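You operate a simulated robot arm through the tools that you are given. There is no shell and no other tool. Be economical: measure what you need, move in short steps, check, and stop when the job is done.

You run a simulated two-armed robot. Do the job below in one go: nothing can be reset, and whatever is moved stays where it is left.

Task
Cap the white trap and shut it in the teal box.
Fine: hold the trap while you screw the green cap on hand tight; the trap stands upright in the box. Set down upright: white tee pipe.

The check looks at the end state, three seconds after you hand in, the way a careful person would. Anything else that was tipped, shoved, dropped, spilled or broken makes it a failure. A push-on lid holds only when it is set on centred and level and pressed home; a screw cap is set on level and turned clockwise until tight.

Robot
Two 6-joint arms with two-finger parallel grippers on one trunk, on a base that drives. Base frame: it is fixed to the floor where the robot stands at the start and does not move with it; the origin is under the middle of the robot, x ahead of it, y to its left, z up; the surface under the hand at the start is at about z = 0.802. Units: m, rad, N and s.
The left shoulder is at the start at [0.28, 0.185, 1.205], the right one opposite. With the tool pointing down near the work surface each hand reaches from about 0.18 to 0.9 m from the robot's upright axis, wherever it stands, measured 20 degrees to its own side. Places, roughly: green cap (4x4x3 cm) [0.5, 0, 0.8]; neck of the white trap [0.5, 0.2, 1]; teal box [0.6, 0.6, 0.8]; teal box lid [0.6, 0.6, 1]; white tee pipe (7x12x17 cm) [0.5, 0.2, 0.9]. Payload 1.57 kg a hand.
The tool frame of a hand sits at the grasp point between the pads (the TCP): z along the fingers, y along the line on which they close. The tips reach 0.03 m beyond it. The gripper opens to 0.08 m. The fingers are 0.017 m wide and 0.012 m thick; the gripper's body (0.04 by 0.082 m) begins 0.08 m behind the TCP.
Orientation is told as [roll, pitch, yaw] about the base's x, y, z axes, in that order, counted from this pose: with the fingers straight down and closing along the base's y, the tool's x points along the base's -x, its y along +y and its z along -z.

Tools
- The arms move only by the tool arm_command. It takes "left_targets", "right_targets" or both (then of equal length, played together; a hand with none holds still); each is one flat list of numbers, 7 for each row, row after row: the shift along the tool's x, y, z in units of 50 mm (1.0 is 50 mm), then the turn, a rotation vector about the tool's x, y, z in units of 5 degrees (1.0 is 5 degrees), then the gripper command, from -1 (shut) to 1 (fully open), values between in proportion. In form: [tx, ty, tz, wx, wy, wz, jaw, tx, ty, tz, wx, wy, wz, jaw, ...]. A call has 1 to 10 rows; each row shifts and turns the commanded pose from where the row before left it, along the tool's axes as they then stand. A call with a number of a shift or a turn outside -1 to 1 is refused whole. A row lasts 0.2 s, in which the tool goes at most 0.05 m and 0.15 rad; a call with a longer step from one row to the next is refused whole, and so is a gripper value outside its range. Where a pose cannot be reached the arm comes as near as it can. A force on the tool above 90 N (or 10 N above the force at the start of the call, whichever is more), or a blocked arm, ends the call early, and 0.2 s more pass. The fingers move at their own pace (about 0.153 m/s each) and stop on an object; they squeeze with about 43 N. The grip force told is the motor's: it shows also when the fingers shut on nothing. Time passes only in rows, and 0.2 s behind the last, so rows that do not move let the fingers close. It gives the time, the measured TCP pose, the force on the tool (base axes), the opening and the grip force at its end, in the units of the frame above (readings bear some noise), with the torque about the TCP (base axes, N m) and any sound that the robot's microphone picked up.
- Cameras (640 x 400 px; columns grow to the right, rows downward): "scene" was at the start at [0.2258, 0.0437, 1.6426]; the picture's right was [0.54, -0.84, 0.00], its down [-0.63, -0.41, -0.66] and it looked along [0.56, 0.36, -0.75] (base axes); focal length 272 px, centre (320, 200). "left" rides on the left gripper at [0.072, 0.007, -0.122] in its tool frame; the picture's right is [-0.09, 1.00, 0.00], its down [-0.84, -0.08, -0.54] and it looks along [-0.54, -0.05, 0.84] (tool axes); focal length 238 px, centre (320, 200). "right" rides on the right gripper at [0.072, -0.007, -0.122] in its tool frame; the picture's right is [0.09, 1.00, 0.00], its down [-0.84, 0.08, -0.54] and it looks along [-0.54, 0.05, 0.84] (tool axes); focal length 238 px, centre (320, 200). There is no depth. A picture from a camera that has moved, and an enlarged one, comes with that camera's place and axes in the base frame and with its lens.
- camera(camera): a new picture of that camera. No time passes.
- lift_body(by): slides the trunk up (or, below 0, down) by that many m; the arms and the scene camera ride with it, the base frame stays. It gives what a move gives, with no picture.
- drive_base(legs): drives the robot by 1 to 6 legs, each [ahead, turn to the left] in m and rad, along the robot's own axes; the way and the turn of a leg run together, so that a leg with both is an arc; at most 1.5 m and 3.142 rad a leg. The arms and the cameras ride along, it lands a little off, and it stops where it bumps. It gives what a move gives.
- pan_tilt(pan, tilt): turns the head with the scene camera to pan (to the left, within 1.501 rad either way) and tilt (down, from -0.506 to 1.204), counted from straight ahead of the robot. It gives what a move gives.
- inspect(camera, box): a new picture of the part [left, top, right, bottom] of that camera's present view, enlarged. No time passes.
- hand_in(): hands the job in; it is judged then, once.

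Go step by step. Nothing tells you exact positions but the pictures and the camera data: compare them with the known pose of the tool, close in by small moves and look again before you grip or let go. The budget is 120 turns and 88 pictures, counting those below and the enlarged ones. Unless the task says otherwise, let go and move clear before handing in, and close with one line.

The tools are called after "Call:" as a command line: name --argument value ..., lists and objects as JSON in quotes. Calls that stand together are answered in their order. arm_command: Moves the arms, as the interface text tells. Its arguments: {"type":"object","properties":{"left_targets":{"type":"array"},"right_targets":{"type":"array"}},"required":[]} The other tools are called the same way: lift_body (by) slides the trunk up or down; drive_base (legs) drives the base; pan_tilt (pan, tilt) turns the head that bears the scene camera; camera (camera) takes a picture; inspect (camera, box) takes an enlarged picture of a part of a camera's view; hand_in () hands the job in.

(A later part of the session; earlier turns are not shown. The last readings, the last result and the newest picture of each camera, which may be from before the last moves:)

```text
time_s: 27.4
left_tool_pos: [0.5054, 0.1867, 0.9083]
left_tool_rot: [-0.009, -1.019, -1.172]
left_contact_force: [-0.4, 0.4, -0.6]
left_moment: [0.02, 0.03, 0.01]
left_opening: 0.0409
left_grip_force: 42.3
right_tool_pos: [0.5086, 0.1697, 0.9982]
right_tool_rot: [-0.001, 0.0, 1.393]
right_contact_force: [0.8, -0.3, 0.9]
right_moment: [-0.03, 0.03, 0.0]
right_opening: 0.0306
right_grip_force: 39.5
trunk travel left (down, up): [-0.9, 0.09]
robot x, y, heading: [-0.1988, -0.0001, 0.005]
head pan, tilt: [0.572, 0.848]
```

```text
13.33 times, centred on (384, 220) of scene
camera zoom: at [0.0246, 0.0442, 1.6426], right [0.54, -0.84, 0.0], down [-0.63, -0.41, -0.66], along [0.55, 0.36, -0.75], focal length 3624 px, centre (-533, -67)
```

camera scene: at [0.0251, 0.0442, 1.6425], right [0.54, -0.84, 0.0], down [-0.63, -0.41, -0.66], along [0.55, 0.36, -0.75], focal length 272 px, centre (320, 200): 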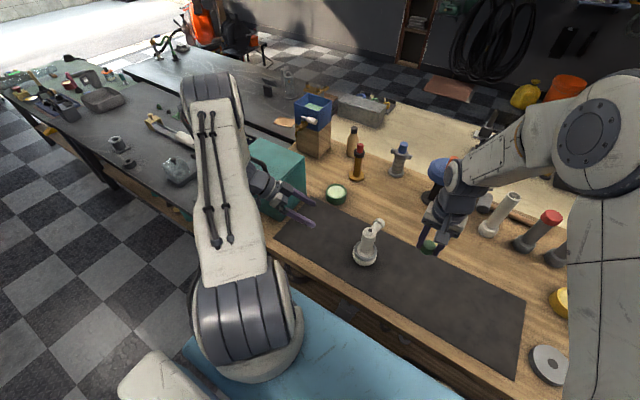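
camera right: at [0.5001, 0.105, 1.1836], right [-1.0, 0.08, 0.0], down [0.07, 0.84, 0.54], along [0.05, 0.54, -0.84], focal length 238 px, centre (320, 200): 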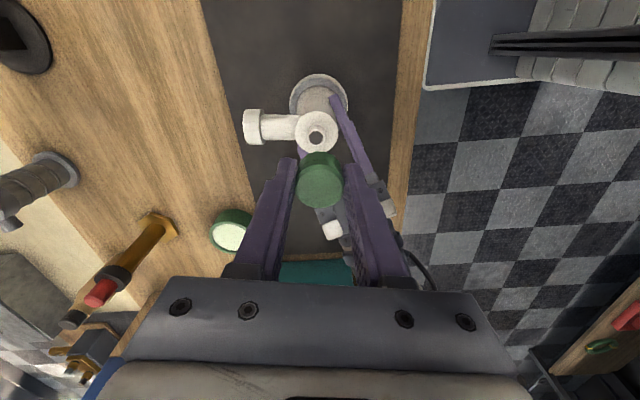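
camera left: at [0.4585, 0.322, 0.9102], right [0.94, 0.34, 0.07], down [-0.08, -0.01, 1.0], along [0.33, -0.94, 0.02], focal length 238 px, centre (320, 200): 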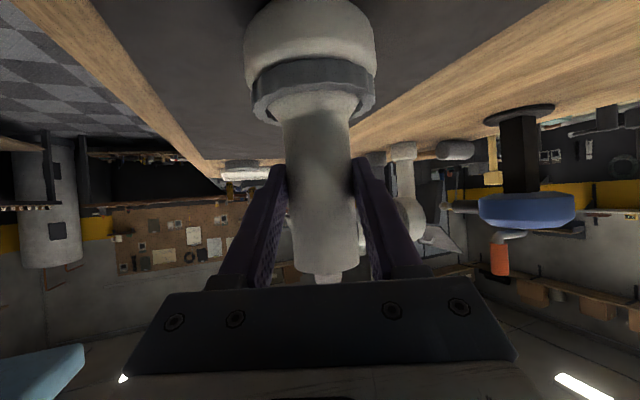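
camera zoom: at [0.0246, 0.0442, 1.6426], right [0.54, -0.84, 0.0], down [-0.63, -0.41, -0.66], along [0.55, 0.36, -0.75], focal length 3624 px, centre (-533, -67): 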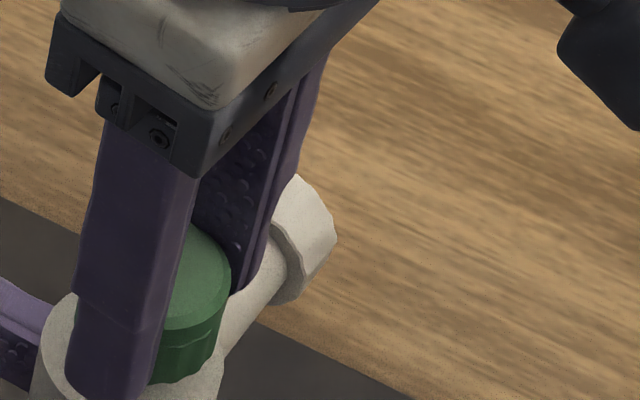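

The cap bottom should now be about the rim level with no force yet; I continue in 2 mm steps until contact.

Call:
arm_command --right_targets '[0, 0, 0.04, 0, 0, 0, -1, 0, 0, 0.04, 0, 0, 0, -1, 0, 0, 0, 0, 0, 0, -1]'

Call:
inspect --camera "right" --box '[270, 110, 366, 210]'

```text
time_s: 28.2
left_tool_pos: [0.506, 0.1872, 0.9067]
left_tool_rot: [-0.011, -1.02, -1.173]
left_contact_force: [-1.2, -2.7, -0.7]
left_moment: [0.17, -0.04, -0.02]
left_opening: 0.0408
left_grip_force: 42.8
right_tool_pos: [0.51, 0.1706, 0.9942]
right_tool_rot: [0.0, -0.001, 1.393]
right_contact_force: [1.2, 3.2, 1.3]
right_moment: [0.12, -0.02, 0.0]
right_opening: 0.0307
right_grip_force: 39.7
trunk travel left (down, up): [-0.9, 0.09]
robot x, y, heading: [-0.1983, -0.0013, 0.005]
head pan, tilt: [0.572, 0.848]
```

```text
4.00 times, centred on (318, 160) of right
camera zoom: at [0.5025, 0.0983, 1.1163], right [-1.0, 0.08, 0.0], down [0.07, 0.84, 0.54], along [0.05, 0.54, -0.84], focal length 953 px, centre (328, 360)
```

zoom: 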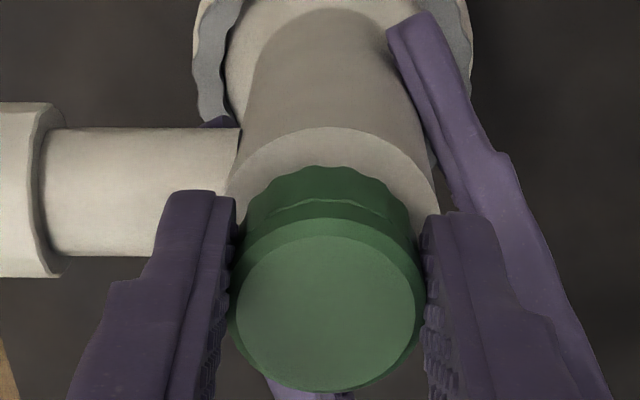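

First contact: slight side force of 3 N toward +y. I shift 1 mm in +y, press 1 mm and start turning clockwise.

Call:
arm_command --right_targets '[-0.02, 0, 0, 0, 0, 0, -1, 0, 0, 0.03, 0, 0, 0, -1, 0, 0, 0.005, 0, 0, 1, -1, 0, 0, 0.005, 0, 0, 1, -1, 0, 0, 0.005, 0, 0, 1, -1, 0, 0, 0.005, 0, 0, 1, -1, 0, 0, 0.005, 0, 0, 1, -1, 0, 0, 0.005, 0, 0, 1, -1]'

```text
time_s: 30.0
left_tool_pos: [0.5061, 0.1861, 0.9076]
left_tool_rot: [-0.01, -1.018, -1.171]
left_contact_force: [16.3, -11.3, -17.1]
left_moment: [0.81, 0.71, 0.09]
left_opening: 0.0409
left_grip_force: 42.7
right_tool_pos: [0.5098, 0.1723, 0.9934]
right_tool_rot: [0.002, -0.002, 0.869]
right_contact_force: [-14.7, 13.0, 20.1]
right_moment: [0.53, 0.49, 0.12]
right_opening: 0.0307
right_grip_force: 39.9
trunk travel left (down, up): [-0.9, 0.09]
robot x, y, heading: [-0.2016, -0.0036, 0.009]
head pan, tilt: [0.572, 0.848]
```

Force is now 20 N up with side load toward -x,+y: the cap sits about 3.5 mm off the tool axis, so turning swung it sideways. I correct by about 2 mm, and will compensate from now on.

Call:
arm_command --right_targets '[0, 0, -0.04, 0, 0, 0, -1, 0.01, 0.043, 0, 0, 0, 0, -1, 0, 0, 0, 0, 0, 0, -1]'

Call:
inspect --camera "right" --box '[240, 90, 400, 210]'

```text
time_s: 30.8
left_tool_pos: [0.5051, 0.187, 0.9067]
left_tool_rot: [-0.009, -1.023, -1.171]
left_contact_force: [6.6, -11.9, -6.7]
left_moment: [0.68, 0.29, -0.01]
left_opening: 0.0407
left_grip_force: 43.6
right_tool_pos: [0.5089, 0.1713, 0.9937]
right_tool_rot: [-0.001, -0.001, 0.87]
right_contact_force: [-6.4, 12.3, 7.7]
right_moment: [0.48, 0.3, 0.02]
right_opening: 0.0306
right_grip_force: 39.8
trunk travel left (down, up): [-0.9, 0.09]
robot x, y, heading: [-0.2031, -0.002, 0.005]
head pan, tilt: [0.572, 0.848]
```

```text
3.33 times, centred on (320, 150) of right
camera zoom: at [0.4658, 0.1125, 1.115], right [-0.82, 0.57, 0.0], down [0.48, 0.69, 0.54], along [0.31, 0.44, -0.84], focal length 794 px, centre (320, 367)
```

zoom: 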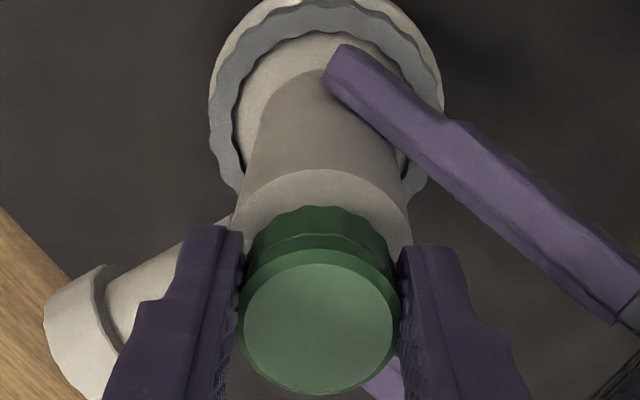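

Side force shrank; I continue the correction in the same sense.

Call:
arm_command --right_targets '[-0.026, 0.061, 0, 0, 0, 0, -1, 0, 0, 0, 0, 0, 0, -1]'

```text
time_s: 31.4
left_tool_pos: [0.5043, 0.1871, 0.9073]
left_tool_rot: [-0.008, -1.02, -1.173]
left_contact_force: [-10.0, 5.0, -0.3]
left_moment: [-0.38, -0.59, -0.11]
left_opening: 0.041
left_grip_force: 43.3
right_tool_pos: [0.5078, 0.1736, 0.9938]
right_tool_rot: [-0.005, 0.001, 0.869]
right_contact_force: [10.1, -4.7, -2.0]
right_moment: [-0.04, -0.22, -0.05]
right_opening: 0.0309
right_grip_force: 39.9
trunk travel left (down, up): [-0.9, 0.09]
robot x, y, heading: [-0.2015, 0.0029, 0.008]
head pan, tilt: [0.572, 0.848]
```

Slight overshoot; back off 1.2 mm along the jaw line.

Call:
arm_command --right_targets '[0, -0.024, 0, 0, 0, 0, -1, 0, 0, 0, 0, 0, 0, -1]'

```text
time_s: 32.0
left_tool_pos: [0.5056, 0.1864, 0.9069]
left_tool_rot: [-0.009, -1.02, -1.171]
left_contact_force: [-14.3, 10.5, 0.8]
left_moment: [-0.66, -0.81, -0.07]
left_opening: 0.0408
left_grip_force: 42.6
right_tool_pos: [0.5091, 0.1727, 0.9921]
right_tool_rot: [0.0, 0.001, 0.869]
right_contact_force: [14.7, -10.8, -3.6]
right_moment: [-0.29, -0.42, -0.02]
right_opening: 0.0312
right_grip_force: 40.3
trunk travel left (down, up): [-0.9, 0.09]
robot x, y, heading: [-0.2003, -0.0003, 0.009]
head pan, tilt: [0.572, 0.848]
```

The readings may be lagging; I hold still briefly to let it settle.

Call:
arm_command --right_targets '[0, 0, 0, 0, 0, 0, -1, 0, 0, 0, 0, 0, 0, -1, 0, 0, 0, 0, 0, 0, -1, 0, 0, 0, 0, 0, 0, -1]'

```text
time_s: 33.0
left_tool_pos: [0.505, 0.1876, 0.9069]
left_tool_rot: [-0.008, -1.019, -1.171]
left_contact_force: [-13.8, 13.2, 1.3]
left_moment: [-0.81, -0.66, -0.12]
left_opening: 0.0407
left_grip_force: 42.9
right_tool_pos: [0.5083, 0.1732, 0.9941]
right_tool_rot: [-0.002, 0.001, 0.871]
right_contact_force: [12.6, -14.3, -3.5]
right_moment: [-0.41, -0.49, -0.07]
right_opening: 0.0308
right_grip_force: 40.3
trunk travel left (down, up): [-0.9, 0.09]
robot x, y, heading: [-0.2012, -0.0018, 0.003]
head pan, tilt: [0.572, 0.848]
```

Call:
arm_command --right_targets '[0.004, -0.03, 0, 0, 0, 0, -1, 0, 0, 0, 0, 0, 0, -1, 0, 0, 0, 0, 0, 0, -1, 0, 0, 0, 0, 0, 0, -1]'

```text
time_s: 34.0
left_tool_pos: [0.5055, 0.1877, 0.9062]
left_tool_rot: [-0.009, -1.017, -1.173]
left_contact_force: [-2.2, 7.4, -0.1]
left_moment: [-0.4, -0.08, -0.08]
left_opening: 0.0409
left_grip_force: 43.1
right_tool_pos: [0.5086, 0.1731, 0.993]
right_tool_rot: [-0.001, 0.0, 0.872]
right_contact_force: [2.8, -6.3, -1.8]
right_moment: [-0.16, -0.12, 0.01]
right_opening: 0.0309
right_grip_force: 39.6
trunk travel left (down, up): [-0.9, 0.09]
robot x, y, heading: [-0.203, 0.0, 0.004]
head pan, tilt: [0.572, 0.848]
```

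Nearly free of side load. A small further correction, then turn clockwise 40° with offset compensation and slight downward feed.

Call:
arm_command --right_targets '[0.011, -0.011, 0.01, 0, 0, 0, -1, 0, 0, 0.02, 0, 0, 0, -1, 0, 0.0061, 0.002, 0, 0, 1, -1, 0, 0.0061, 0.002, 0, 0, 1, -1, 0, 0.0061, 0.002, 0, 0, 1, -1, 0, 0.0061, 0.002, 0, 0, 1, -1, 0, 0.0061, 0.002, 0, 0, 1, -1, 0, 0.0061, 0.002, 0, 0, 1, -1, 0, 0.0061, 0.002, 0, 0, 1, -1, 0, 0.0061, 0.002, 0, 0, 1, -1]'

```text
time_s: 36.2
left_tool_pos: [0.5066, 0.1871, 0.9064]
left_tool_rot: [-0.008, -1.018, -1.172]
left_contact_force: [13.0, -6.5, -17.2]
left_moment: [0.55, 0.57, 0.08]
left_opening: 0.0408
left_grip_force: 43.0
right_tool_pos: [0.507, 0.1754, 0.9909]
right_tool_rot: [0.001, -0.001, 0.171]
right_contact_force: [-11.5, 6.0, 18.5]
right_moment: [0.1, 0.29, 0.05]
right_opening: 0.031
right_grip_force: 40.6
trunk travel left (down, up): [-0.9, 0.09]
robot x, y, heading: [-0.2034, 0.0004, 0.007]
head pan, tilt: [0.572, 0.848]
```

Thread contact with about 18 N axial; I correct sideways again, raise the compensation and keep turning.

Call:
arm_command --right_targets '[0.022, 0.016, -0.01, 0, 0, 0, -1, 0, 0.008, 0, 0, 0, 1, -1, 0, 0.008, 0, 0, 0, 1, -1, 0, 0.008, 0, 0, 0, 1, -1, 0, 0.008, 0, 0, 0, 1, -1, 0, 0.008, 0, 0, 0, 1, -1, 0, 0.008, 0, 0, 0, 1, -1, 0, 0.008, 0, 0, 0, 1, -1, 0, 0.008, 0, 0, 0, 1, -1, 0, 0.008, 0, 0, 0, 1, -1]'

```text
time_s: 38.4
left_tool_pos: [0.5049, 0.1878, 0.9065]
left_tool_rot: [-0.007, -1.018, -1.173]
left_contact_force: [-6.1, 3.2, -10.1]
left_moment: [0.04, -0.27, -0.04]
left_opening: 0.0407
left_grip_force: 43.2
right_tool_pos: [0.5071, 0.179, 0.9919]
right_tool_rot: [-0.001, -0.001, -0.615]
right_contact_force: [6.5, -2.8, 9.9]
right_moment: [-0.19, -0.2, 0.02]
right_opening: 0.031
right_grip_force: 39.7
trunk travel left (down, up): [-0.9, 0.09]
robot x, y, heading: [-0.1989, -0.0014, 0.004]
head pan, tilt: [0.572, 0.848]
```

Call:
arm_command --right_targets '[0, 0.004, 0.01, 0, 0, 1, -1, 0, 0.007, 0.002, 0, 0, 1, -1, 0, 0.007, 0.002, 0, 0, 1, -1, 0, 0.007, 0.002, 0, 0, 1, -1, 0, 0.007, 0.002, 0, 0, 1, -1, 0, 0.007, 0.002, 0, 0, 1, -1, 0, 0.007, 0.002, 0, 0, 1, -1, 0, 0.007, 0.002, 0, 0, 1, -1, 0, 0.007, 0.002, 0, 0, 1, -1, 0, 0.007, 0.002, 0, 0, 1, -1]'

Call:
inspect --camera "scene" --box '[350, 200, 414, 240]'

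```text
time_s: 40.6
left_tool_pos: [0.5052, 0.1867, 0.9069]
left_tool_rot: [-0.009, -1.018, -1.171]
left_contact_force: [-7.0, 9.5, -13.1]
left_moment: [-0.53, -0.04, -0.05]
left_opening: 0.0405
left_grip_force: 42.8
right_tool_pos: [0.5098, 0.1806, 0.9909]
right_tool_rot: [-0.001, -0.001, -1.487]
right_contact_force: [4.8, -12.6, 21.3]
right_moment: [-0.53, -0.07, 0.0]
right_opening: 0.0306
right_grip_force: 40.5
trunk travel left (down, up): [-0.9, 0.09]
robot x, y, heading: [-0.2002, 0.0005, 0.005]
head pan, tilt: [0.572, 0.848]
```

```text
10.00 times, centred on (382, 220) of scene
camera zoom: at [0.0241, 0.044, 1.6427], right [0.54, -0.84, 0.0], down [-0.63, -0.41, -0.66], along [0.55, 0.36, -0.75], focal length 2718 px, centre (-300, 0)
```

zoom: 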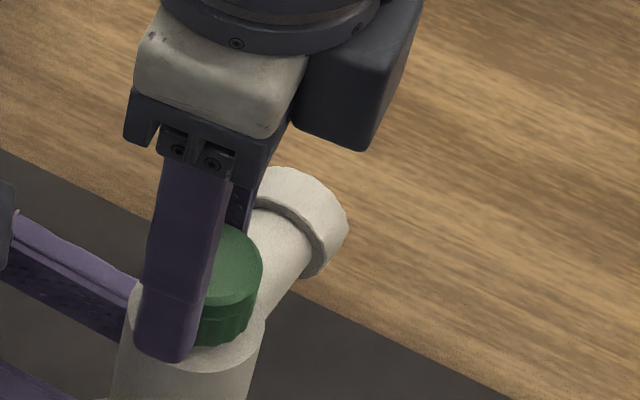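

The cap looks near the shoulder and still turns freely. I keep turning clockwise with a small correction.

Call:
arm_command --right_targets '[-0.02, 0.006, 0, 0, 0, 1, -1, 0, 0.007, 0.0, 0, 0, 1, -1, 0, 0.007, 0.0, 0, 0, 1, -1, 0, 0.007, 0.0, 0, 0, 1, -1, 0, 0.007, 0.0, 0, 0, 1, -1, 0, 0.007, 0.0, 0, 0, 1, -1, 0, 0.007, 0.0, 0, 0, 1, -1, 0, 0.007, 0.0, 0, 0, 1, -1, 0, 0.007, 0.0, 0, 0, 1, -1, 0, 0.007, 0.0, 0, 0, 1, -1]'

```text
time_s: 42.8
left_tool_pos: [0.507, 0.1851, 0.9079]
left_tool_rot: [-0.006, -1.024, -1.174]
left_contact_force: [22.0, -24.0, -13.9]
left_moment: [0.31, 0.54, 0.11]
left_opening: 0.0413
left_grip_force: 42.7
right_tool_pos: [0.5172, 0.1727, 0.9912]
right_tool_rot: [-0.018, 0.006, -2.35]
right_contact_force: [-20.1, 19.9, 27.4]
right_moment: [0.7, 0.83, -0.1]
right_opening: 0.0308
right_grip_force: 39.4
right hand out of reach, approached as far as the arm can: row 10
trunk travel left (down, up): [-0.9, 0.09]
robot x, y, heading: [-0.2023, -0.0043, 0.0]
head pan, tilt: [0.572, 0.848]
```

The wrist reached its limit (about -135°). I release the cap and rise, then look at how it sits.

Call:
arm_command --right_targets '[0, 0, 0, 0, 0, 0, 0.5, 0, 0, 0, 0, 0, 0, 0.5, 0, 0, -0.3, 0, 0, 0, 0.5, 0, 0, -0.6, 0, 0, 0, 0.5, 0, 0, -0.6, 0, 0, 0, 0.5, 0, 0, 0, 0, 0, -1, 0.5, 0, 0, 0, 0, 0, -1, 0.5, 0, 0, 0, 0, 0, -1, 0.5, 0, 0, 0, 0, 0, -1, 0.5, 0, 0, 0, 0, 0, -1, 0.5]'

Call:
camera --camera "right"

Call:
inspect --camera "scene" --box '[340, 200, 420, 250]'

```text
time_s: 45.0
left_tool_pos: [0.5051, 0.1869, 0.9084]
left_tool_rot: [-0.004, -1.021, -1.175]
left_contact_force: [0.5, 3.2, 21.8]
left_moment: [-0.47, -0.44, 0.03]
left_opening: 0.041
left_grip_force: 43.8
right_tool_pos: [0.5219, 0.1674, 1.0661]
right_tool_rot: [-0.001, 0.0, -1.922]
right_contact_force: [0.0, -0.9, -0.1]
right_moment: [0.0, 0.0, 0.0]
right_opening: 0.0602
right_grip_force: 0.1
right hand out of reach, approached as far as the arm can: row 3
trunk travel left (down, up): [-0.9, 0.09]
robot x, y, heading: [-0.205, 0.0031, 0.005]
head pan, tilt: [0.572, 0.848]
```

```text
50 pictures are left
camera right: at [0.5384, 0.2365, 1.1877], right [0.97, -0.25, 0.0], down [-0.21, -0.81, 0.54], along [-0.14, -0.52, -0.84], focal length 238 px, centre (320, 200)
```

right: 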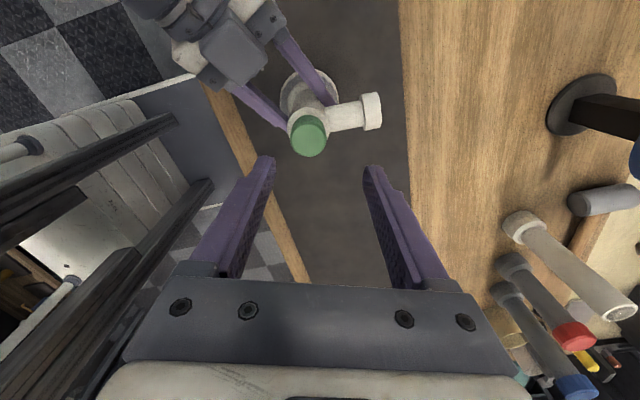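

```text
8.00 times, centred on (380, 225) of scene
camera zoom: at [0.0235, 0.0441, 1.6429], right [0.55, -0.84, 0.0], down [-0.63, -0.41, -0.66], along [0.56, 0.36, -0.75], focal length 2174 px, centre (-160, 0)
```

zoom: 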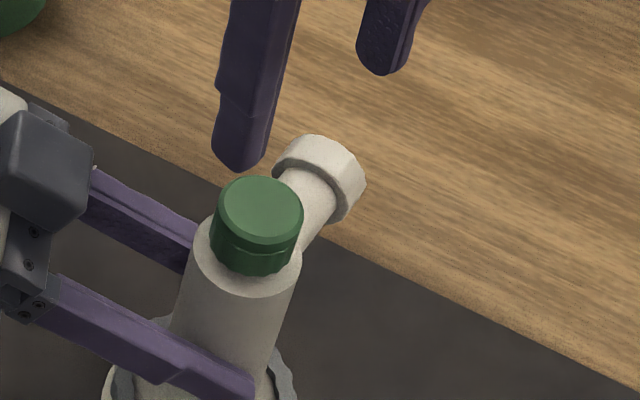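

The cap is seated on the neck. I wind the right wrist back counter-clockwise in the clear for another stroke.

Call:
arm_command --right_targets '[0, 0, 0, 0, 0, -1, 0.5, 0, 0, 0, 0, 0, -1, 0.5, 0, 0, 0, 0, 0, -1, 0.5, 0, 0, 0, 0, 0, -1, 0.5, 0, 0, 0, 0, 0, -1, 0.5, 0, 0, 0, 0, 0, -1, 0.5, 0, 0, 0, 0, 0, -1, 0.5, 0, 0, 0, 0, 0, -1, 0.5, 0, 0, 0, 0, 0, -1, 0.5, 0, 0, 0, 0, 0, -1, 0.5]'

Call:
arm_command --right_targets '[0, 0, 0, 0, 0, -1, 0.5, 0, 0, 0, 0, 0, -1, 0.5, 0, 0, 0, 0, 0, -1, 0.5, 0, 0, 0, 0, 0, -1, 0.5, 0, 0, 0, 0, 0, -1, 0.5, 0, 0, 0, 0, 0, -1, 0.5, 0, 0, 0, 0, 0, -1, 0.5, 0, 0, 0, 0, 0, -1, 0.5, 0, 0, 0, 0, 0, -1, 0.5, 0, 0, 0, 0, 0, -1, 0.5]'

Call:
arm_command --right_targets '[0, 0, 0, 0, 0, -1, 0.5, 0, 0, 0, 0, 0, -1, 0.5, 0, 0, 0, 0, 0, -1, 0.5, 0, 0, 0, 0, 0, -1, 0.5, 0, 0, 0, 0, 0, -1, 0.5, 0, 0, 0, 0, 0, -1, 0.5, 0, 0, 0, 0, 0, -1, 0.5, 0, 0, 0, 0, 0, -1, 0.5, 0, 0, 0, 0, 0, -1, 0.5, 0, 0, 0, 0, 0, -1, 0.5]'

Call:
arm_command --right_targets '[0, 0, 0, 0, 0, -1, 0.5, 0, 0, 0, 0, 0, -1, 0.5, 0, 0, 0, 0, 0, -1, 0.5, 0, 0, 0, 0, 0, -1, 0.5, 0, 0, 0, 0, 0, -1, 0.5, 0, 0, 0, 0, 0, -1, 0.5, 0, 0, 0, 0, 0, -1, 0.5, 0, 0, 0, 0, 0, -1, 0.5, 0, 0, 0, 0, 0, -1, 0.5, 0, 0, 0, 0, 0, -1, 0.5]'

Call:
inspect --camera "right" --box '[200, 60, 440, 210]'

```text
time_s: 47.2
left_tool_pos: [0.5046, 0.1869, 0.9089]
left_tool_rot: [-0.006, -1.022, -1.172]
left_contact_force: [0.5, 4.0, 22.0]
left_moment: [-0.43, -0.45, 0.12]
left_opening: 0.0409
left_grip_force: 43.1
right_tool_pos: [0.5201, 0.1655, 1.0652]
right_tool_rot: [-0.001, 0.0, -1.046]
right_contact_force: [0.3, 0.0, 0.2]
right_moment: [-0.01, -0.01, 0.01]
right_opening: 0.0599
right_grip_force: 0.0
trunk travel left (down, up): [-0.9, 0.09]
robot x, y, heading: [-0.2025, -0.0029, 0.001]
head pan, tilt: [0.572, 0.848]
```

```text
time_s: 49.4
left_tool_pos: [0.5056, 0.1864, 0.9078]
left_tool_rot: [-0.008, -1.023, -1.175]
left_contact_force: [-0.2, 1.0, 19.1]
left_moment: [-0.62, -0.24, 0.03]
left_opening: 0.041
left_grip_force: 42.7
right_tool_pos: [0.5214, 0.1659, 1.0648]
right_tool_rot: [-0.001, -0.001, -0.176]
right_contact_force: [0.8, -0.7, -0.2]
right_moment: [0.01, -0.02, 0.02]
right_opening: 0.06
right_grip_force: 0.1
trunk travel left (down, up): [-0.9, 0.09]
robot x, y, heading: [-0.1989, 0.0007, 0.005]
head pan, tilt: [0.572, 0.848]
```

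```text
time_s: 51.6
left_tool_pos: [0.5055, 0.1848, 0.9084]
left_tool_rot: [-0.009, -1.02, -1.171]
left_contact_force: [-1.8, 0.3, 17.9]
left_moment: [-0.69, -0.19, -0.04]
left_opening: 0.0407
left_grip_force: 42.8
right_tool_pos: [0.5213, 0.167, 1.0656]
right_tool_rot: [0.0, 0.001, 0.697]
right_contact_force: [0.1, -0.2, 0.2]
right_moment: [0.02, -0.02, 0.01]
right_opening: 0.0598
right_grip_force: 0.0
trunk travel left (down, up): [-0.9, 0.09]
robot x, y, heading: [-0.2009, 0.0013, 0.003]
head pan, tilt: [0.572, 0.848]
```

```text
time_s: 53.8
left_tool_pos: [0.5055, 0.1879, 0.9073]
left_tool_rot: [-0.007, -1.02, -1.171]
left_contact_force: [-1.1, 0.6, 16.9]
left_moment: [-0.59, -0.2, -0.02]
left_opening: 0.041
left_grip_force: 42.8
right_tool_pos: [0.5206, 0.1673, 1.0654]
right_tool_rot: [0.0, 0.0, 1.57]
right_contact_force: [0.3, 0.2, -0.2]
right_moment: [-0.01, 0.01, 0.01]
right_opening: 0.0598
right_grip_force: 0.0
trunk travel left (down, up): [-0.9, 0.09]
robot x, y, heading: [-0.2024, 0.0008, 0.001]
head pan, tilt: [0.572, 0.848]
```

```text
2.67 times, centred on (320, 135) of right
camera zoom: at [0.5262, 0.095, 1.1877], right [-1.0, -0.09, 0.0], down [-0.08, 0.84, 0.54], along [-0.05, 0.54, -0.84], focal length 636 px, centre (320, 373)
```

zoom: 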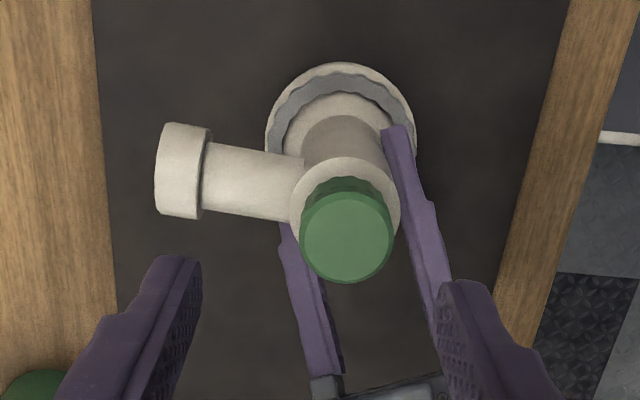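

Cap centre measured at [0.5097, 0.1734], concentric with the body. I regrip it centred.

Call:
arm_command --right_targets '[-0.122, 0.218, 0.4, 0, 0, 0, 0.5, 0, 0, 0.5, 0, 0, 0, 0.5, 0, 0, 0.4, 0, 0, 0, 0.5, 0, 0, 0.18, 0, 0, 0, 0.5, 0, 0, 0, 0, 0, 0, -1, 0, 0, 0, 0, 0, 0, -1, 0, 0, 0, 0, 0, 0, -1, 0, 0, 0, 0, 0, 0, -1]'

Call:
inspect --camera "right" --box '[240, 80, 400, 220]'

```text
time_s: 55.6
left_tool_pos: [0.5044, 0.1871, 0.9082]
left_tool_rot: [-0.009, -1.02, -1.173]
left_contact_force: [-6.1, -0.1, 18.2]
left_moment: [-0.38, -0.58, -0.05]
left_opening: 0.0408
left_grip_force: 42.7
right_tool_pos: [0.51, 0.1729, 0.9911]
right_tool_rot: [-0.001, -0.001, 1.566]
right_contact_force: [5.9, 0.2, -3.3]
right_moment: [0.03, -0.07, -0.04]
right_opening: 0.0312
right_grip_force: 40.7
trunk travel left (down, up): [-0.9, 0.09]
robot x, y, heading: [-0.1973, -0.0042, 0.006]
head pan, tilt: [0.572, 0.848]
```

```text
2.86 times, centred on (320, 150) of right
camera zoom: at [0.5158, 0.1008, 1.1142], right [-1.0, -0.09, 0.0], down [-0.08, 0.84, 0.54], along [-0.05, 0.54, -0.84], focal length 681 px, centre (320, 343)
```

zoom: 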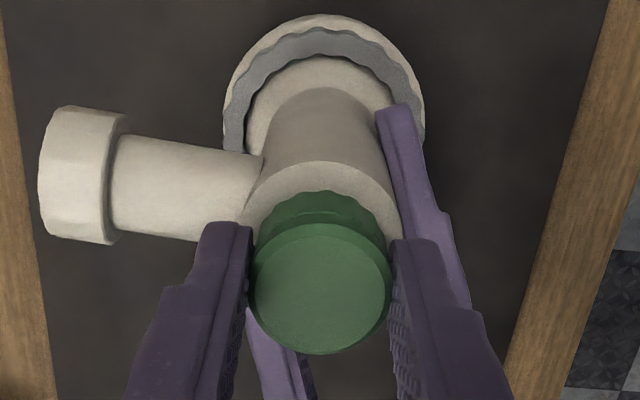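

The grip is now centred on the cap. Turning clockwise with light down pressure.

Call:
arm_command --right_targets '[0, 0, 0.02, 0, 0, 1, -1, 0, 0, 0.002, 0, 0, 1, -1, 0, 0, 0.002, 0, 0, 1, -1, 0, 0, 0.002, 0, 0, 1, -1, 0, 0, 0.002, 0, 0, 1, -1, 0, 0, 0.002, 0, 0, 1, -1, 0, 0, 0.002, 0, 0, 1, -1, 0, 0, 0.002, 0, 0, 1, -1, 0, 0, 0.002, 0, 0, 1, -1, 0, 0, 0.002, 0, 0, 1, -1]'

Call:
arm_command --right_targets '[0, 0, 0.002, 0, 0, 1, -1, 0, 0, 0.002, 0, 0, 1, -1, 0, 0, 0.002, 0, 0, 1, -1, 0, 0, 0.002, 0, 0, 1, -1, 0, 0, 0.002, 0, 0, 1, -1, 0, 0, 0.002, 0, 0, 1, -1, 0, 0, 0.002, 0, 0, 1, -1, 0, 0, 0.002, 0, 0, 1, -1, 0, 0, 0.002, 0, 0, 1, -1, 0, 0, 0.002, 0, 0, 1, -1]'

```text
time_s: 57.8
left_tool_pos: [0.5049, 0.1869, 0.9079]
left_tool_rot: [-0.006, -1.019, -1.172]
left_contact_force: [-3.6, 4.5, 1.3]
left_moment: [-0.73, -0.5, -0.05]
left_opening: 0.0408
left_grip_force: 42.4
right_tool_pos: [0.5112, 0.1742, 0.9915]
right_tool_rot: [-0.001, 0.0, 0.693]
right_contact_force: [0.4, -3.1, 25.2]
right_moment: [-0.08, 0.25, 0.01]
right_opening: 0.0312
right_grip_force: 40.4
trunk travel left (down, up): [-0.9, 0.09]
robot x, y, heading: [-0.2013, -0.0003, 0.002]
head pan, tilt: [0.572, 0.848]
```

```text
time_s: 60.0
left_tool_pos: [0.5048, 0.1872, 0.9078]
left_tool_rot: [-0.008, -1.019, -1.173]
left_contact_force: [3.1, -0.8, -6.5]
left_moment: [0.15, 0.19, 0.01]
left_opening: 0.0409
left_grip_force: 42.7
right_tool_pos: [0.5104, 0.1742, 0.9901]
right_tool_rot: [0.002, -0.002, -0.178]
right_contact_force: [-7.6, 5.4, 30.0]
right_moment: [0.35, 0.66, 0.04]
right_opening: 0.0314
right_grip_force: 40.2
trunk travel left (down, up): [-0.9, 0.09]
robot x, y, heading: [-0.2006, -0.0009, 0.005]
head pan, tilt: [0.572, 0.848]
```

Call:
arm_command --right_targets '[0, 0, 0, 0, 0, 1, -1, 0, 0, 0, 0, 0, 1, -1, 0, 0, 0, 0, 0, 1, -1, 0, 0, 0, 0, 0, 1, -1, 0, 0, 0, 0, 0, 1, -1, 0, 0, 0, 0, 0, 1, -1, 0, 0, 0, 0, 0, 1, -1, 0, 0, 0, 0, 0, 1, -1, 0, 0, 0, 0, 0, 1, -1, 0, 0, 0, 0, 0, 1, -1]'

Call:
arm_command --right_targets '[0, 0, 0, 0, 0, 1, -1, 0, 0, 0, 0, 0, 1, -1, 0, 0, 0, 0, 0, 1, -1, 0, 0, 0, 0, 0, 1, -1, 0, 0, 0, 0, 0, 1, -1, 0, 0, 0, 0, 0, 1, -1, 0, 0, 0, 0, 0, 1, -1, 0, 0, 0, 0, 0, 1, -1, 0, 0, 0, 0, 0, 1, -1, 0, 0, 0, 0, 0, 1, -1]'

Call:
inspect --camera "scene" --box '[356, 204, 412, 239]'

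```text
time_s: 62.2
left_tool_pos: [0.5054, 0.1869, 0.9088]
left_tool_rot: [-0.009, -1.02, -1.173]
left_contact_force: [2.2, -6.9, -1.9]
left_moment: [0.32, -0.23, 0.01]
left_opening: 0.041
left_grip_force: 43.4
right_tool_pos: [0.5107, 0.173, 0.9891]
right_tool_rot: [0.002, -0.001, -1.051]
right_contact_force: [-2.5, 11.8, 19.0]
right_moment: [0.74, 0.32, 0.03]
right_opening: 0.0311
right_grip_force: 40.1
trunk travel left (down, up): [-0.9, 0.09]
robot x, y, heading: [-0.2003, -0.0013, 0.003]
head pan, tilt: [0.572, 0.848]
```

```text
time_s: 64.4
left_tool_pos: [0.5055, 0.1877, 0.9071]
left_tool_rot: [-0.007, -1.019, -1.173]
left_contact_force: [0.1, -9.9, -0.1]
left_moment: [-0.32, -0.27, -0.04]
left_opening: 0.0408
left_grip_force: 42.7
right_tool_pos: [0.5105, 0.1735, 0.9894]
right_tool_rot: [0.003, 0.002, -1.927]
right_contact_force: [0.9, 8.6, 20.3]
right_moment: [0.62, 0.06, 0.02]
right_opening: 0.0315
right_grip_force: 39.7
trunk travel left (down, up): [-0.9, 0.09]
robot x, y, heading: [-0.2027, -0.003, 0.004]
head pan, tilt: [0.572, 0.848]
```

```text
11.43 times, centred on (384, 222) of scene
camera zoom: at [0.0237, 0.0442, 1.6428], right [0.54, -0.84, 0.0], down [-0.63, -0.41, -0.66], along [0.56, 0.36, -0.75], focal length 3106 px, centre (-411, -46)
```

zoom: 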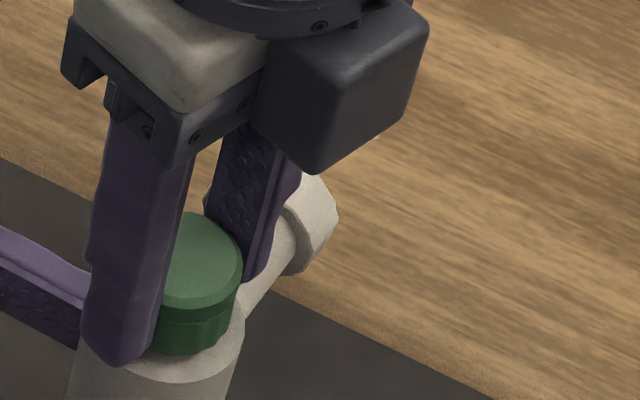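

Axial force eased from 30 to 20 N while turning, so the thread seems to be drawing down. I'll check from the left camera how close it is to seating.

Call:
inspect --camera "left" --box '[280, 220, 380, 300]'

Call:
arm_command --right_targets '[0, 0, 0, 0, 0, 1, -1, 0, 0, 0, 0, 0, 1, -1, 0, 0, 0, 0, 0, 1, -1, 0, 0, 0, 0, 0, 0, -1]'

```text
5.00 times, centred on (330, 260) of left
camera zoom: at [0.4579, 0.3219, 0.9107], right [0.94, 0.33, 0.07], down [-0.08, -0.01, 1.0], along [0.33, -0.94, 0.02], focal length 1192 px, centre (270, -100)
```

zoom: 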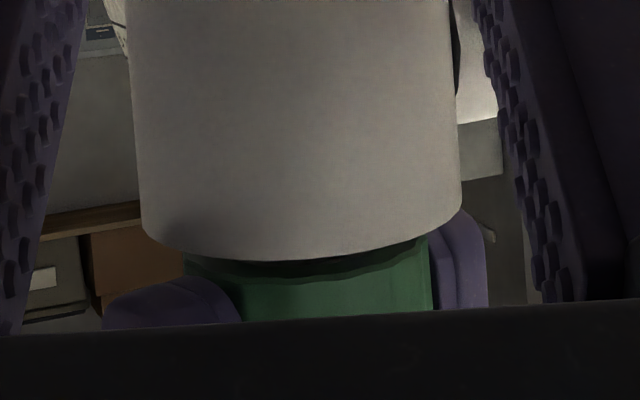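

```text
time_s: 65.4
left_tool_pos: [0.504, 0.1872, 0.9076]
left_tool_rot: [-0.011, -1.019, -1.174]
left_contact_force: [-0.9, -11.7, 0.5]
left_moment: [-0.1, -0.11, -0.06]
left_opening: 0.041
left_grip_force: 42.9
right_tool_pos: [0.512, 0.174, 0.9884]
right_tool_rot: [0.0, 0.002, -2.186]
right_contact_force: [-0.2, 11.8, 16.1]
right_moment: [0.64, 0.03, 0.01]
right_opening: 0.0312
right_grip_force: 40.2
trunk travel left (down, up): [-0.9, 0.09]
robot x, y, heading: [-0.2024, -0.0023, 0.004]
head pan, tilt: [0.572, 0.848]
```

From the side the cap still has about 3–4 mm to the shoulder, level. I release, rise 3 cm, wind back and regrip for another stroke.

Call:
arm_command --right_targets '[0, 0, 0, 0, 0, 0, 0.5, 0, 0, 0, 0, 0, 0, 0.5, 0, 0, -0.6, 0, 0, 0, 0.5, 0, 0, -0.1, 0, 0, -1, 0.5, 0, 0, 0, 0, 0, -1, 0.5, 0, 0, 0, 0, 0, -1, 0.5, 0, 0, 0, 0, 0, -1, 0.5, 0, 0, 0, 0, 0, -1, 0.5, 0, 0, 0, 0, 0, -1, 0.5, 0, 0, 0, 0, 0, -1, 0.5]'

Call:
arm_command --right_targets '[0, 0, 0, 0, 0, -1, 0.5, 0, 0, 0, 0, 0, -1, 0.5, 0, 0, 0, 0, 0, -1, 0.5, 0, 0, 0, 0, 0, -1, 0.5, 0, 0, 0, 0, 0, -1, 0.5, 0, 0, 0, 0, 0, -1, 0.5, 0, 0, 0, 0, 0, -1, 0.5, 0, 0, 0, 0, 0, -1, 0.5, 0, 0, 0, 0, 0, -1, 0.5, 0, 0, 0, 0, 0, -1, 0.5]'

Call:
arm_command --right_targets '[0, 0, 0, 0, 0, -1, 0.5, 0, 0, 0, 0, 0, -1, 0.5, 0, 0, 0, 0, 0, -1, 0.5, 0, 0, 0, 0, 0, -1, 0.5, 0, 0, 0, 0, 0, -1, 0.5, 0, 0, 0, 0, 0, -1, 0.5, 0, 0, 0, 0, 0, -1, 0.5, 0, 0, 0, 0, 0, -1, 0.5, 0, 0, 0, 0, 0, -1, 0.5, 0, 0, 0, 0, 0, -1, 0.5]'

Call:
arm_command --right_targets '[0, 0, 0, 0, 0, -1, 0.5, 0, 0, 0, 0, 0, -1, 0.5, 0, 0, 0, 0, 0, -1, 0.5, 0, 0, 0, 0, 0, -1, 0.5, 0, 0, 0, 0, 0, -1, 0.5, 0, 0, 0, 0, 0, -1, 0.5, 0, 0, 0, 0, 0, -1, 0.5, 0, 0, 0, 0, 0, -1, 0.5, 0, 0, 0, 0, 0, -1, 0.5, 0, 0, 0, 0, 0, -1, 0.5]'

Call:
arm_command --right_targets '[0, 0, 0, 0, 0, -1, 0.5, 0, 0, 0, 0, 0, -1, 0.5, 0, 0, 0, 0, 0, -1, 0.5, 0, 0, 0, 0, 0, -1, 0.5, 0, 0, 0, 0, 0, -1, 0.5, 0, 0, 0, 0, 0, -1, 0.5, 0, 0, 0, 0, 0, -1, 0.5, 0, 0, 0, 0, 0, -1, 0.5]'

Call:
inspect --camera "right" --box '[240, 80, 400, 220]'

```text
time_s: 67.6
left_tool_pos: [0.5056, 0.1875, 0.9079]
left_tool_rot: [-0.006, -1.018, -1.173]
left_contact_force: [-0.1, 6.6, 8.8]
left_moment: [0.3, -0.2, 0.16]
left_opening: 0.0412
left_grip_force: 43.0
right_tool_pos: [0.5104, 0.1734, 1.023]
right_tool_rot: [0.001, 0.001, -1.572]
right_contact_force: [-0.4, -0.6, -0.2]
right_moment: [0.01, -0.01, -0.06]
right_opening: 0.0599
right_grip_force: 0.0
trunk travel left (down, up): [-0.9, 0.09]
robot x, y, heading: [-0.2003, 0.0033, 0.004]
head pan, tilt: [0.572, 0.848]
```

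```text
time_s: 69.8
left_tool_pos: [0.506, 0.187, 0.9076]
left_tool_rot: [-0.009, -1.018, -1.173]
left_contact_force: [3.0, 2.5, 9.8]
left_moment: [-0.15, -0.44, 0.17]
left_opening: 0.0409
left_grip_force: 43.6
right_tool_pos: [0.5105, 0.174, 1.0232]
right_tool_rot: [-0.001, -0.001, -0.7]
right_contact_force: [-0.1, -0.4, 0.0]
right_moment: [0.01, 0.0, -0.02]
right_opening: 0.0601
right_grip_force: 0.1
trunk travel left (down, up): [-0.9, 0.09]
robot x, y, heading: [-0.1988, -0.0025, 0.007]
head pan, tilt: [0.572, 0.848]
```

```text
time_s: 72.0
left_tool_pos: [0.505, 0.1882, 0.9071]
left_tool_rot: [-0.008, -1.018, -1.173]
left_contact_force: [0.5, -0.3, 9.5]
left_moment: [-0.38, -0.28, 0.03]
left_opening: 0.0408
left_grip_force: 42.8
right_tool_pos: [0.5101, 0.1732, 1.0221]
right_tool_rot: [0.001, 0.0, 0.173]
right_contact_force: [-0.7, 0.4, -0.5]
right_moment: [0.02, 0.0, 0.0]
right_opening: 0.0603
right_grip_force: 0.1
trunk travel left (down, up): [-0.9, 0.09]
robot x, y, heading: [-0.2026, -0.0023, -0.001]
head pan, tilt: [0.572, 0.848]
```

```text
time_s: 74.2
left_tool_pos: [0.5061, 0.1874, 0.9071]
left_tool_rot: [-0.009, -1.019, -1.172]
left_contact_force: [-1.6, 0.8, 7.7]
left_moment: [-0.25, -0.15, -0.01]
left_opening: 0.0409
left_grip_force: 43.0
right_tool_pos: [0.5106, 0.1722, 1.024]
right_tool_rot: [0.001, -0.001, 1.047]
right_contact_force: [0.3, 0.2, 0.1]
right_moment: [0.01, 0.01, 0.01]
right_opening: 0.0599
right_grip_force: 0.0
trunk travel left (down, up): [-0.9, 0.09]
robot x, y, heading: [-0.2039, 0.0009, 0.003]
head pan, tilt: [0.572, 0.848]
```

```text
time_s: 76.0
left_tool_pos: [0.5061, 0.1868, 0.9075]
left_tool_rot: [-0.009, -1.02, -1.172]
left_contact_force: [0.1, 1.2, 5.5]
left_moment: [-0.15, -0.11, 0.05]
left_opening: 0.041
left_grip_force: 42.7
right_tool_pos: [0.5112, 0.1744, 1.0214]
right_tool_rot: [0.001, 0.001, 1.744]
right_contact_force: [-0.2, 0.2, 0.6]
right_moment: [0.0, -0.03, -0.03]
right_opening: 0.06
right_grip_force: 0.0
trunk travel left (down, up): [-0.9, 0.09]
robot x, y, heading: [-0.2031, -0.0034, 0.006]
head pan, tilt: [0.572, 0.848]
```

```text
2.86 times, centred on (320, 150) of right
camera zoom: at [0.5285, 0.1039, 1.145], right [-0.96, -0.26, 0.0], down [-0.22, 0.81, 0.54], along [-0.14, 0.52, -0.84], focal length 681 px, centre (320, 343)
```

zoom: 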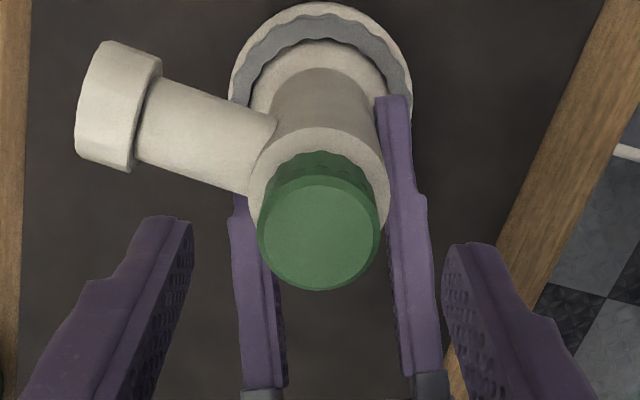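

Centred still. Down, grip and turn another stroke.

Call:
arm_command --right_targets '[0, 0, 0.4, 0, 0, 0, 0.5, 0, 0, 0.27, 0, 0, 0, 0.5, 0, 0, 0, 0, 0, 0, -1, 0, 0, 0, 0, 0, 0, -1, 0, 0, 0, 0, 0, 0, -1, 0, 0, 0.02, 0, 0, 1, -1, 0, 0, 0.002, 0, 0, 1, -1, 0, 0, 0.002, 0, 0, 1, -1, 0, 0, 0.002, 0, 0, 1, -1, 0, 0, 0.002, 0, 0, 1, -1]'

Call:
arm_command --right_targets '[0, 0, 0.002, 0, 0, 1, -1, 0, 0, 0.002, 0, 0, 1, -1, 0, 0, 0.002, 0, 0, 1, -1, 0, 0, 0.002, 0, 0, 1, -1, 0, 0, 0.002, 0, 0, 1, -1, 0, 0, 0.002, 0, 0, 1, -1, 0, 0, 0.002, 0, 0, 1, -1, 0, 0, 0.002, 0, 0, 1, -1, 0, 0, 0.002, 0, 0, 1, -1, 0, 0, 0.002, 0, 0, 1, -1]'

Call:
arm_command --right_targets '[0, 0, 0.002, 0, 0, 1, -1, 0, 0, 0.002, 0, 0, 1, -1, 0, 0, 0.002, 0, 0, 1, -1, 0, 0, 0.002, 0, 0, 1, -1, 0, 0, 0.002, 0, 0, 1, -1, 0, 0, 0.002, 0, 0, 1, -1, 0, 0, 0.002, 0, 0, 1, -1, 0, 0, 0.002, 0, 0, 1, -1, 0, 0, 0.002, 0, 0, 1, -1, 0, 0, 0.002, 0, 0, 1, -1]'

```text
time_s: 78.2
left_tool_pos: [0.5063, 0.1855, 0.9075]
left_tool_rot: [-0.008, -1.019, -1.173]
left_contact_force: [4.6, 2.4, -2.6]
left_moment: [-0.54, -0.08, 0.06]
left_opening: 0.0408
left_grip_force: 42.9
right_tool_pos: [0.5116, 0.175, 0.9897]
right_tool_rot: [-0.001, 0.001, 1.305]
right_contact_force: [-5.1, -3.3, 13.8]
right_moment: [-0.13, 0.26, -0.02]
right_opening: 0.0309
right_grip_force: 39.8
trunk travel left (down, up): [-0.9, 0.09]
robot x, y, heading: [-0.2006, 0.0031, 0.002]
head pan, tilt: [0.572, 0.848]
```

```text
time_s: 80.4
left_tool_pos: [0.5055, 0.1874, 0.9076]
left_tool_rot: [-0.007, -1.02, -1.174]
left_contact_force: [11.8, 0.1, -12.6]
left_moment: [0.23, -0.06, 0.19]
left_opening: 0.0407
left_grip_force: 43.5
right_tool_pos: [0.5091, 0.1742, 0.9876]
right_tool_rot: [-0.001, -0.003, 0.43]
right_contact_force: [-9.6, 2.1, 27.2]
right_moment: [0.08, 0.52, 0.0]
right_opening: 0.0314
right_grip_force: 40.1
trunk travel left (down, up): [-0.9, 0.09]
robot x, y, heading: [-0.1989, 0.0016, 0.003]
head pan, tilt: [0.572, 0.848]
```

```text
time_s: 82.6
left_tool_pos: [0.5058, 0.1881, 0.9082]
left_tool_rot: [-0.009, -1.02, -1.174]
left_contact_force: [16.6, -10.5, -10.8]
left_moment: [0.89, 0.13, 0.29]
left_opening: 0.0409
left_grip_force: 42.9
right_tool_pos: [0.5119, 0.1749, 0.9867]
right_tool_rot: [0.003, 0.0, -0.441]
right_contact_force: [-13.3, 14.4, 24.9]
right_moment: [0.57, 0.52, 0.0]
right_opening: 0.0313
right_grip_force: 40.3
trunk travel left (down, up): [-0.9, 0.09]
robot x, y, heading: [-0.1976, -0.0012, 0.005]
head pan, tilt: [0.572, 0.848]
```

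Still drawing down (z 0.9867). Small lateral relief and continue.

Call:
arm_command --right_targets '[0.02, 0.006, 0, 0, 0, 1, -1, 0, 0, 0.001, 0, 0, 1, -1, 0, 0, 0.001, 0, 0, 1, -1, 0, 0, 0.001, 0, 0, 1, -1, 0, 0, 0.001, 0, 0, 1, -1, 0, 0, 0.001, 0, 0, 1, -1, 0, 0, 0.001, 0, 0, 1, -1, 0, 0, 0.001, 0, 0, 1, -1, 0, 0, 0.001, 0, 0, 1, -1, 0, 0, 0.001, 0, 0, 1, -1]'

Call:
arm_command --right_targets '[0, 0, 0.001, 0, 0, 1, -1, 0, 0, 0.001, 0, 0, 1, -1, 0, 0, 0.001, 0, 0, 1, -1, 0, 0, 0.001, 0, 0, 1, -1, 0, 0, 0.001, 0, 0, 1, -1, 0, 0, 0.001, 0, 0, 1, -1, 0, 0, 0.001, 0, 0, 1, -1, 0, 0, 0.001, 0, 0, 1, -1, 0, 0, 0.001, 0, 0, 1, -1, 0, 0, 0.001, 0, 0, 1, -1]'

Call:
inspect --camera "left" --box '[280, 220, 380, 300]'

```text
time_s: 84.8
left_tool_pos: [0.5052, 0.1877, 0.908]
left_tool_rot: [-0.008, -1.02, -1.171]
left_contact_force: [1.0, -6.1, -2.6]
left_moment: [-0.07, -0.74, 0.09]
left_opening: 0.0407
left_grip_force: 43.0
right_tool_pos: [0.5104, 0.1741, 0.9862]
right_tool_rot: [0.004, 0.002, -1.316]
right_contact_force: [3.4, 6.6, 20.1]
right_moment: [0.35, 0.0, -0.02]
right_opening: 0.0311
right_grip_force: 40.6
trunk travel left (down, up): [-0.9, 0.09]
robot x, y, heading: [-0.1988, -0.0038, 0.005]
head pan, tilt: [0.572, 0.848]
```

```text
time_s: 87.0
left_tool_pos: [0.5057, 0.1874, 0.9083]
left_tool_rot: [-0.009, -1.019, -1.174]
left_contact_force: [-6.8, -1.1, -3.2]
left_moment: [-0.59, -0.09, -0.17]
left_opening: 0.041
left_grip_force: 43.3
right_tool_pos: [0.5107, 0.1753, 0.9856]
right_tool_rot: [0.002, 0.001, -2.185]
right_contact_force: [3.2, 0.1, 23.5]
right_moment: [0.09, -0.04, 0.02]
right_opening: 0.0311
right_grip_force: 40.3
trunk travel left (down, up): [-0.9, 0.09]
robot x, y, heading: [-0.2017, 0.0003, 0.003]
head pan, tilt: [0.572, 0.848]
```

```text
5.00 times, centred on (330, 260) of left
camera zoom: at [0.4576, 0.3223, 0.9106], right [0.94, 0.34, 0.07], down [-0.08, -0.01, 1.0], along [0.33, -0.94, 0.02], focal length 1192 px, centre (270, -100)
```

zoom: 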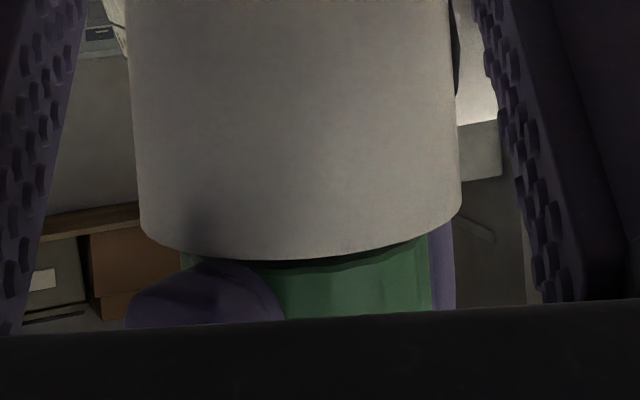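

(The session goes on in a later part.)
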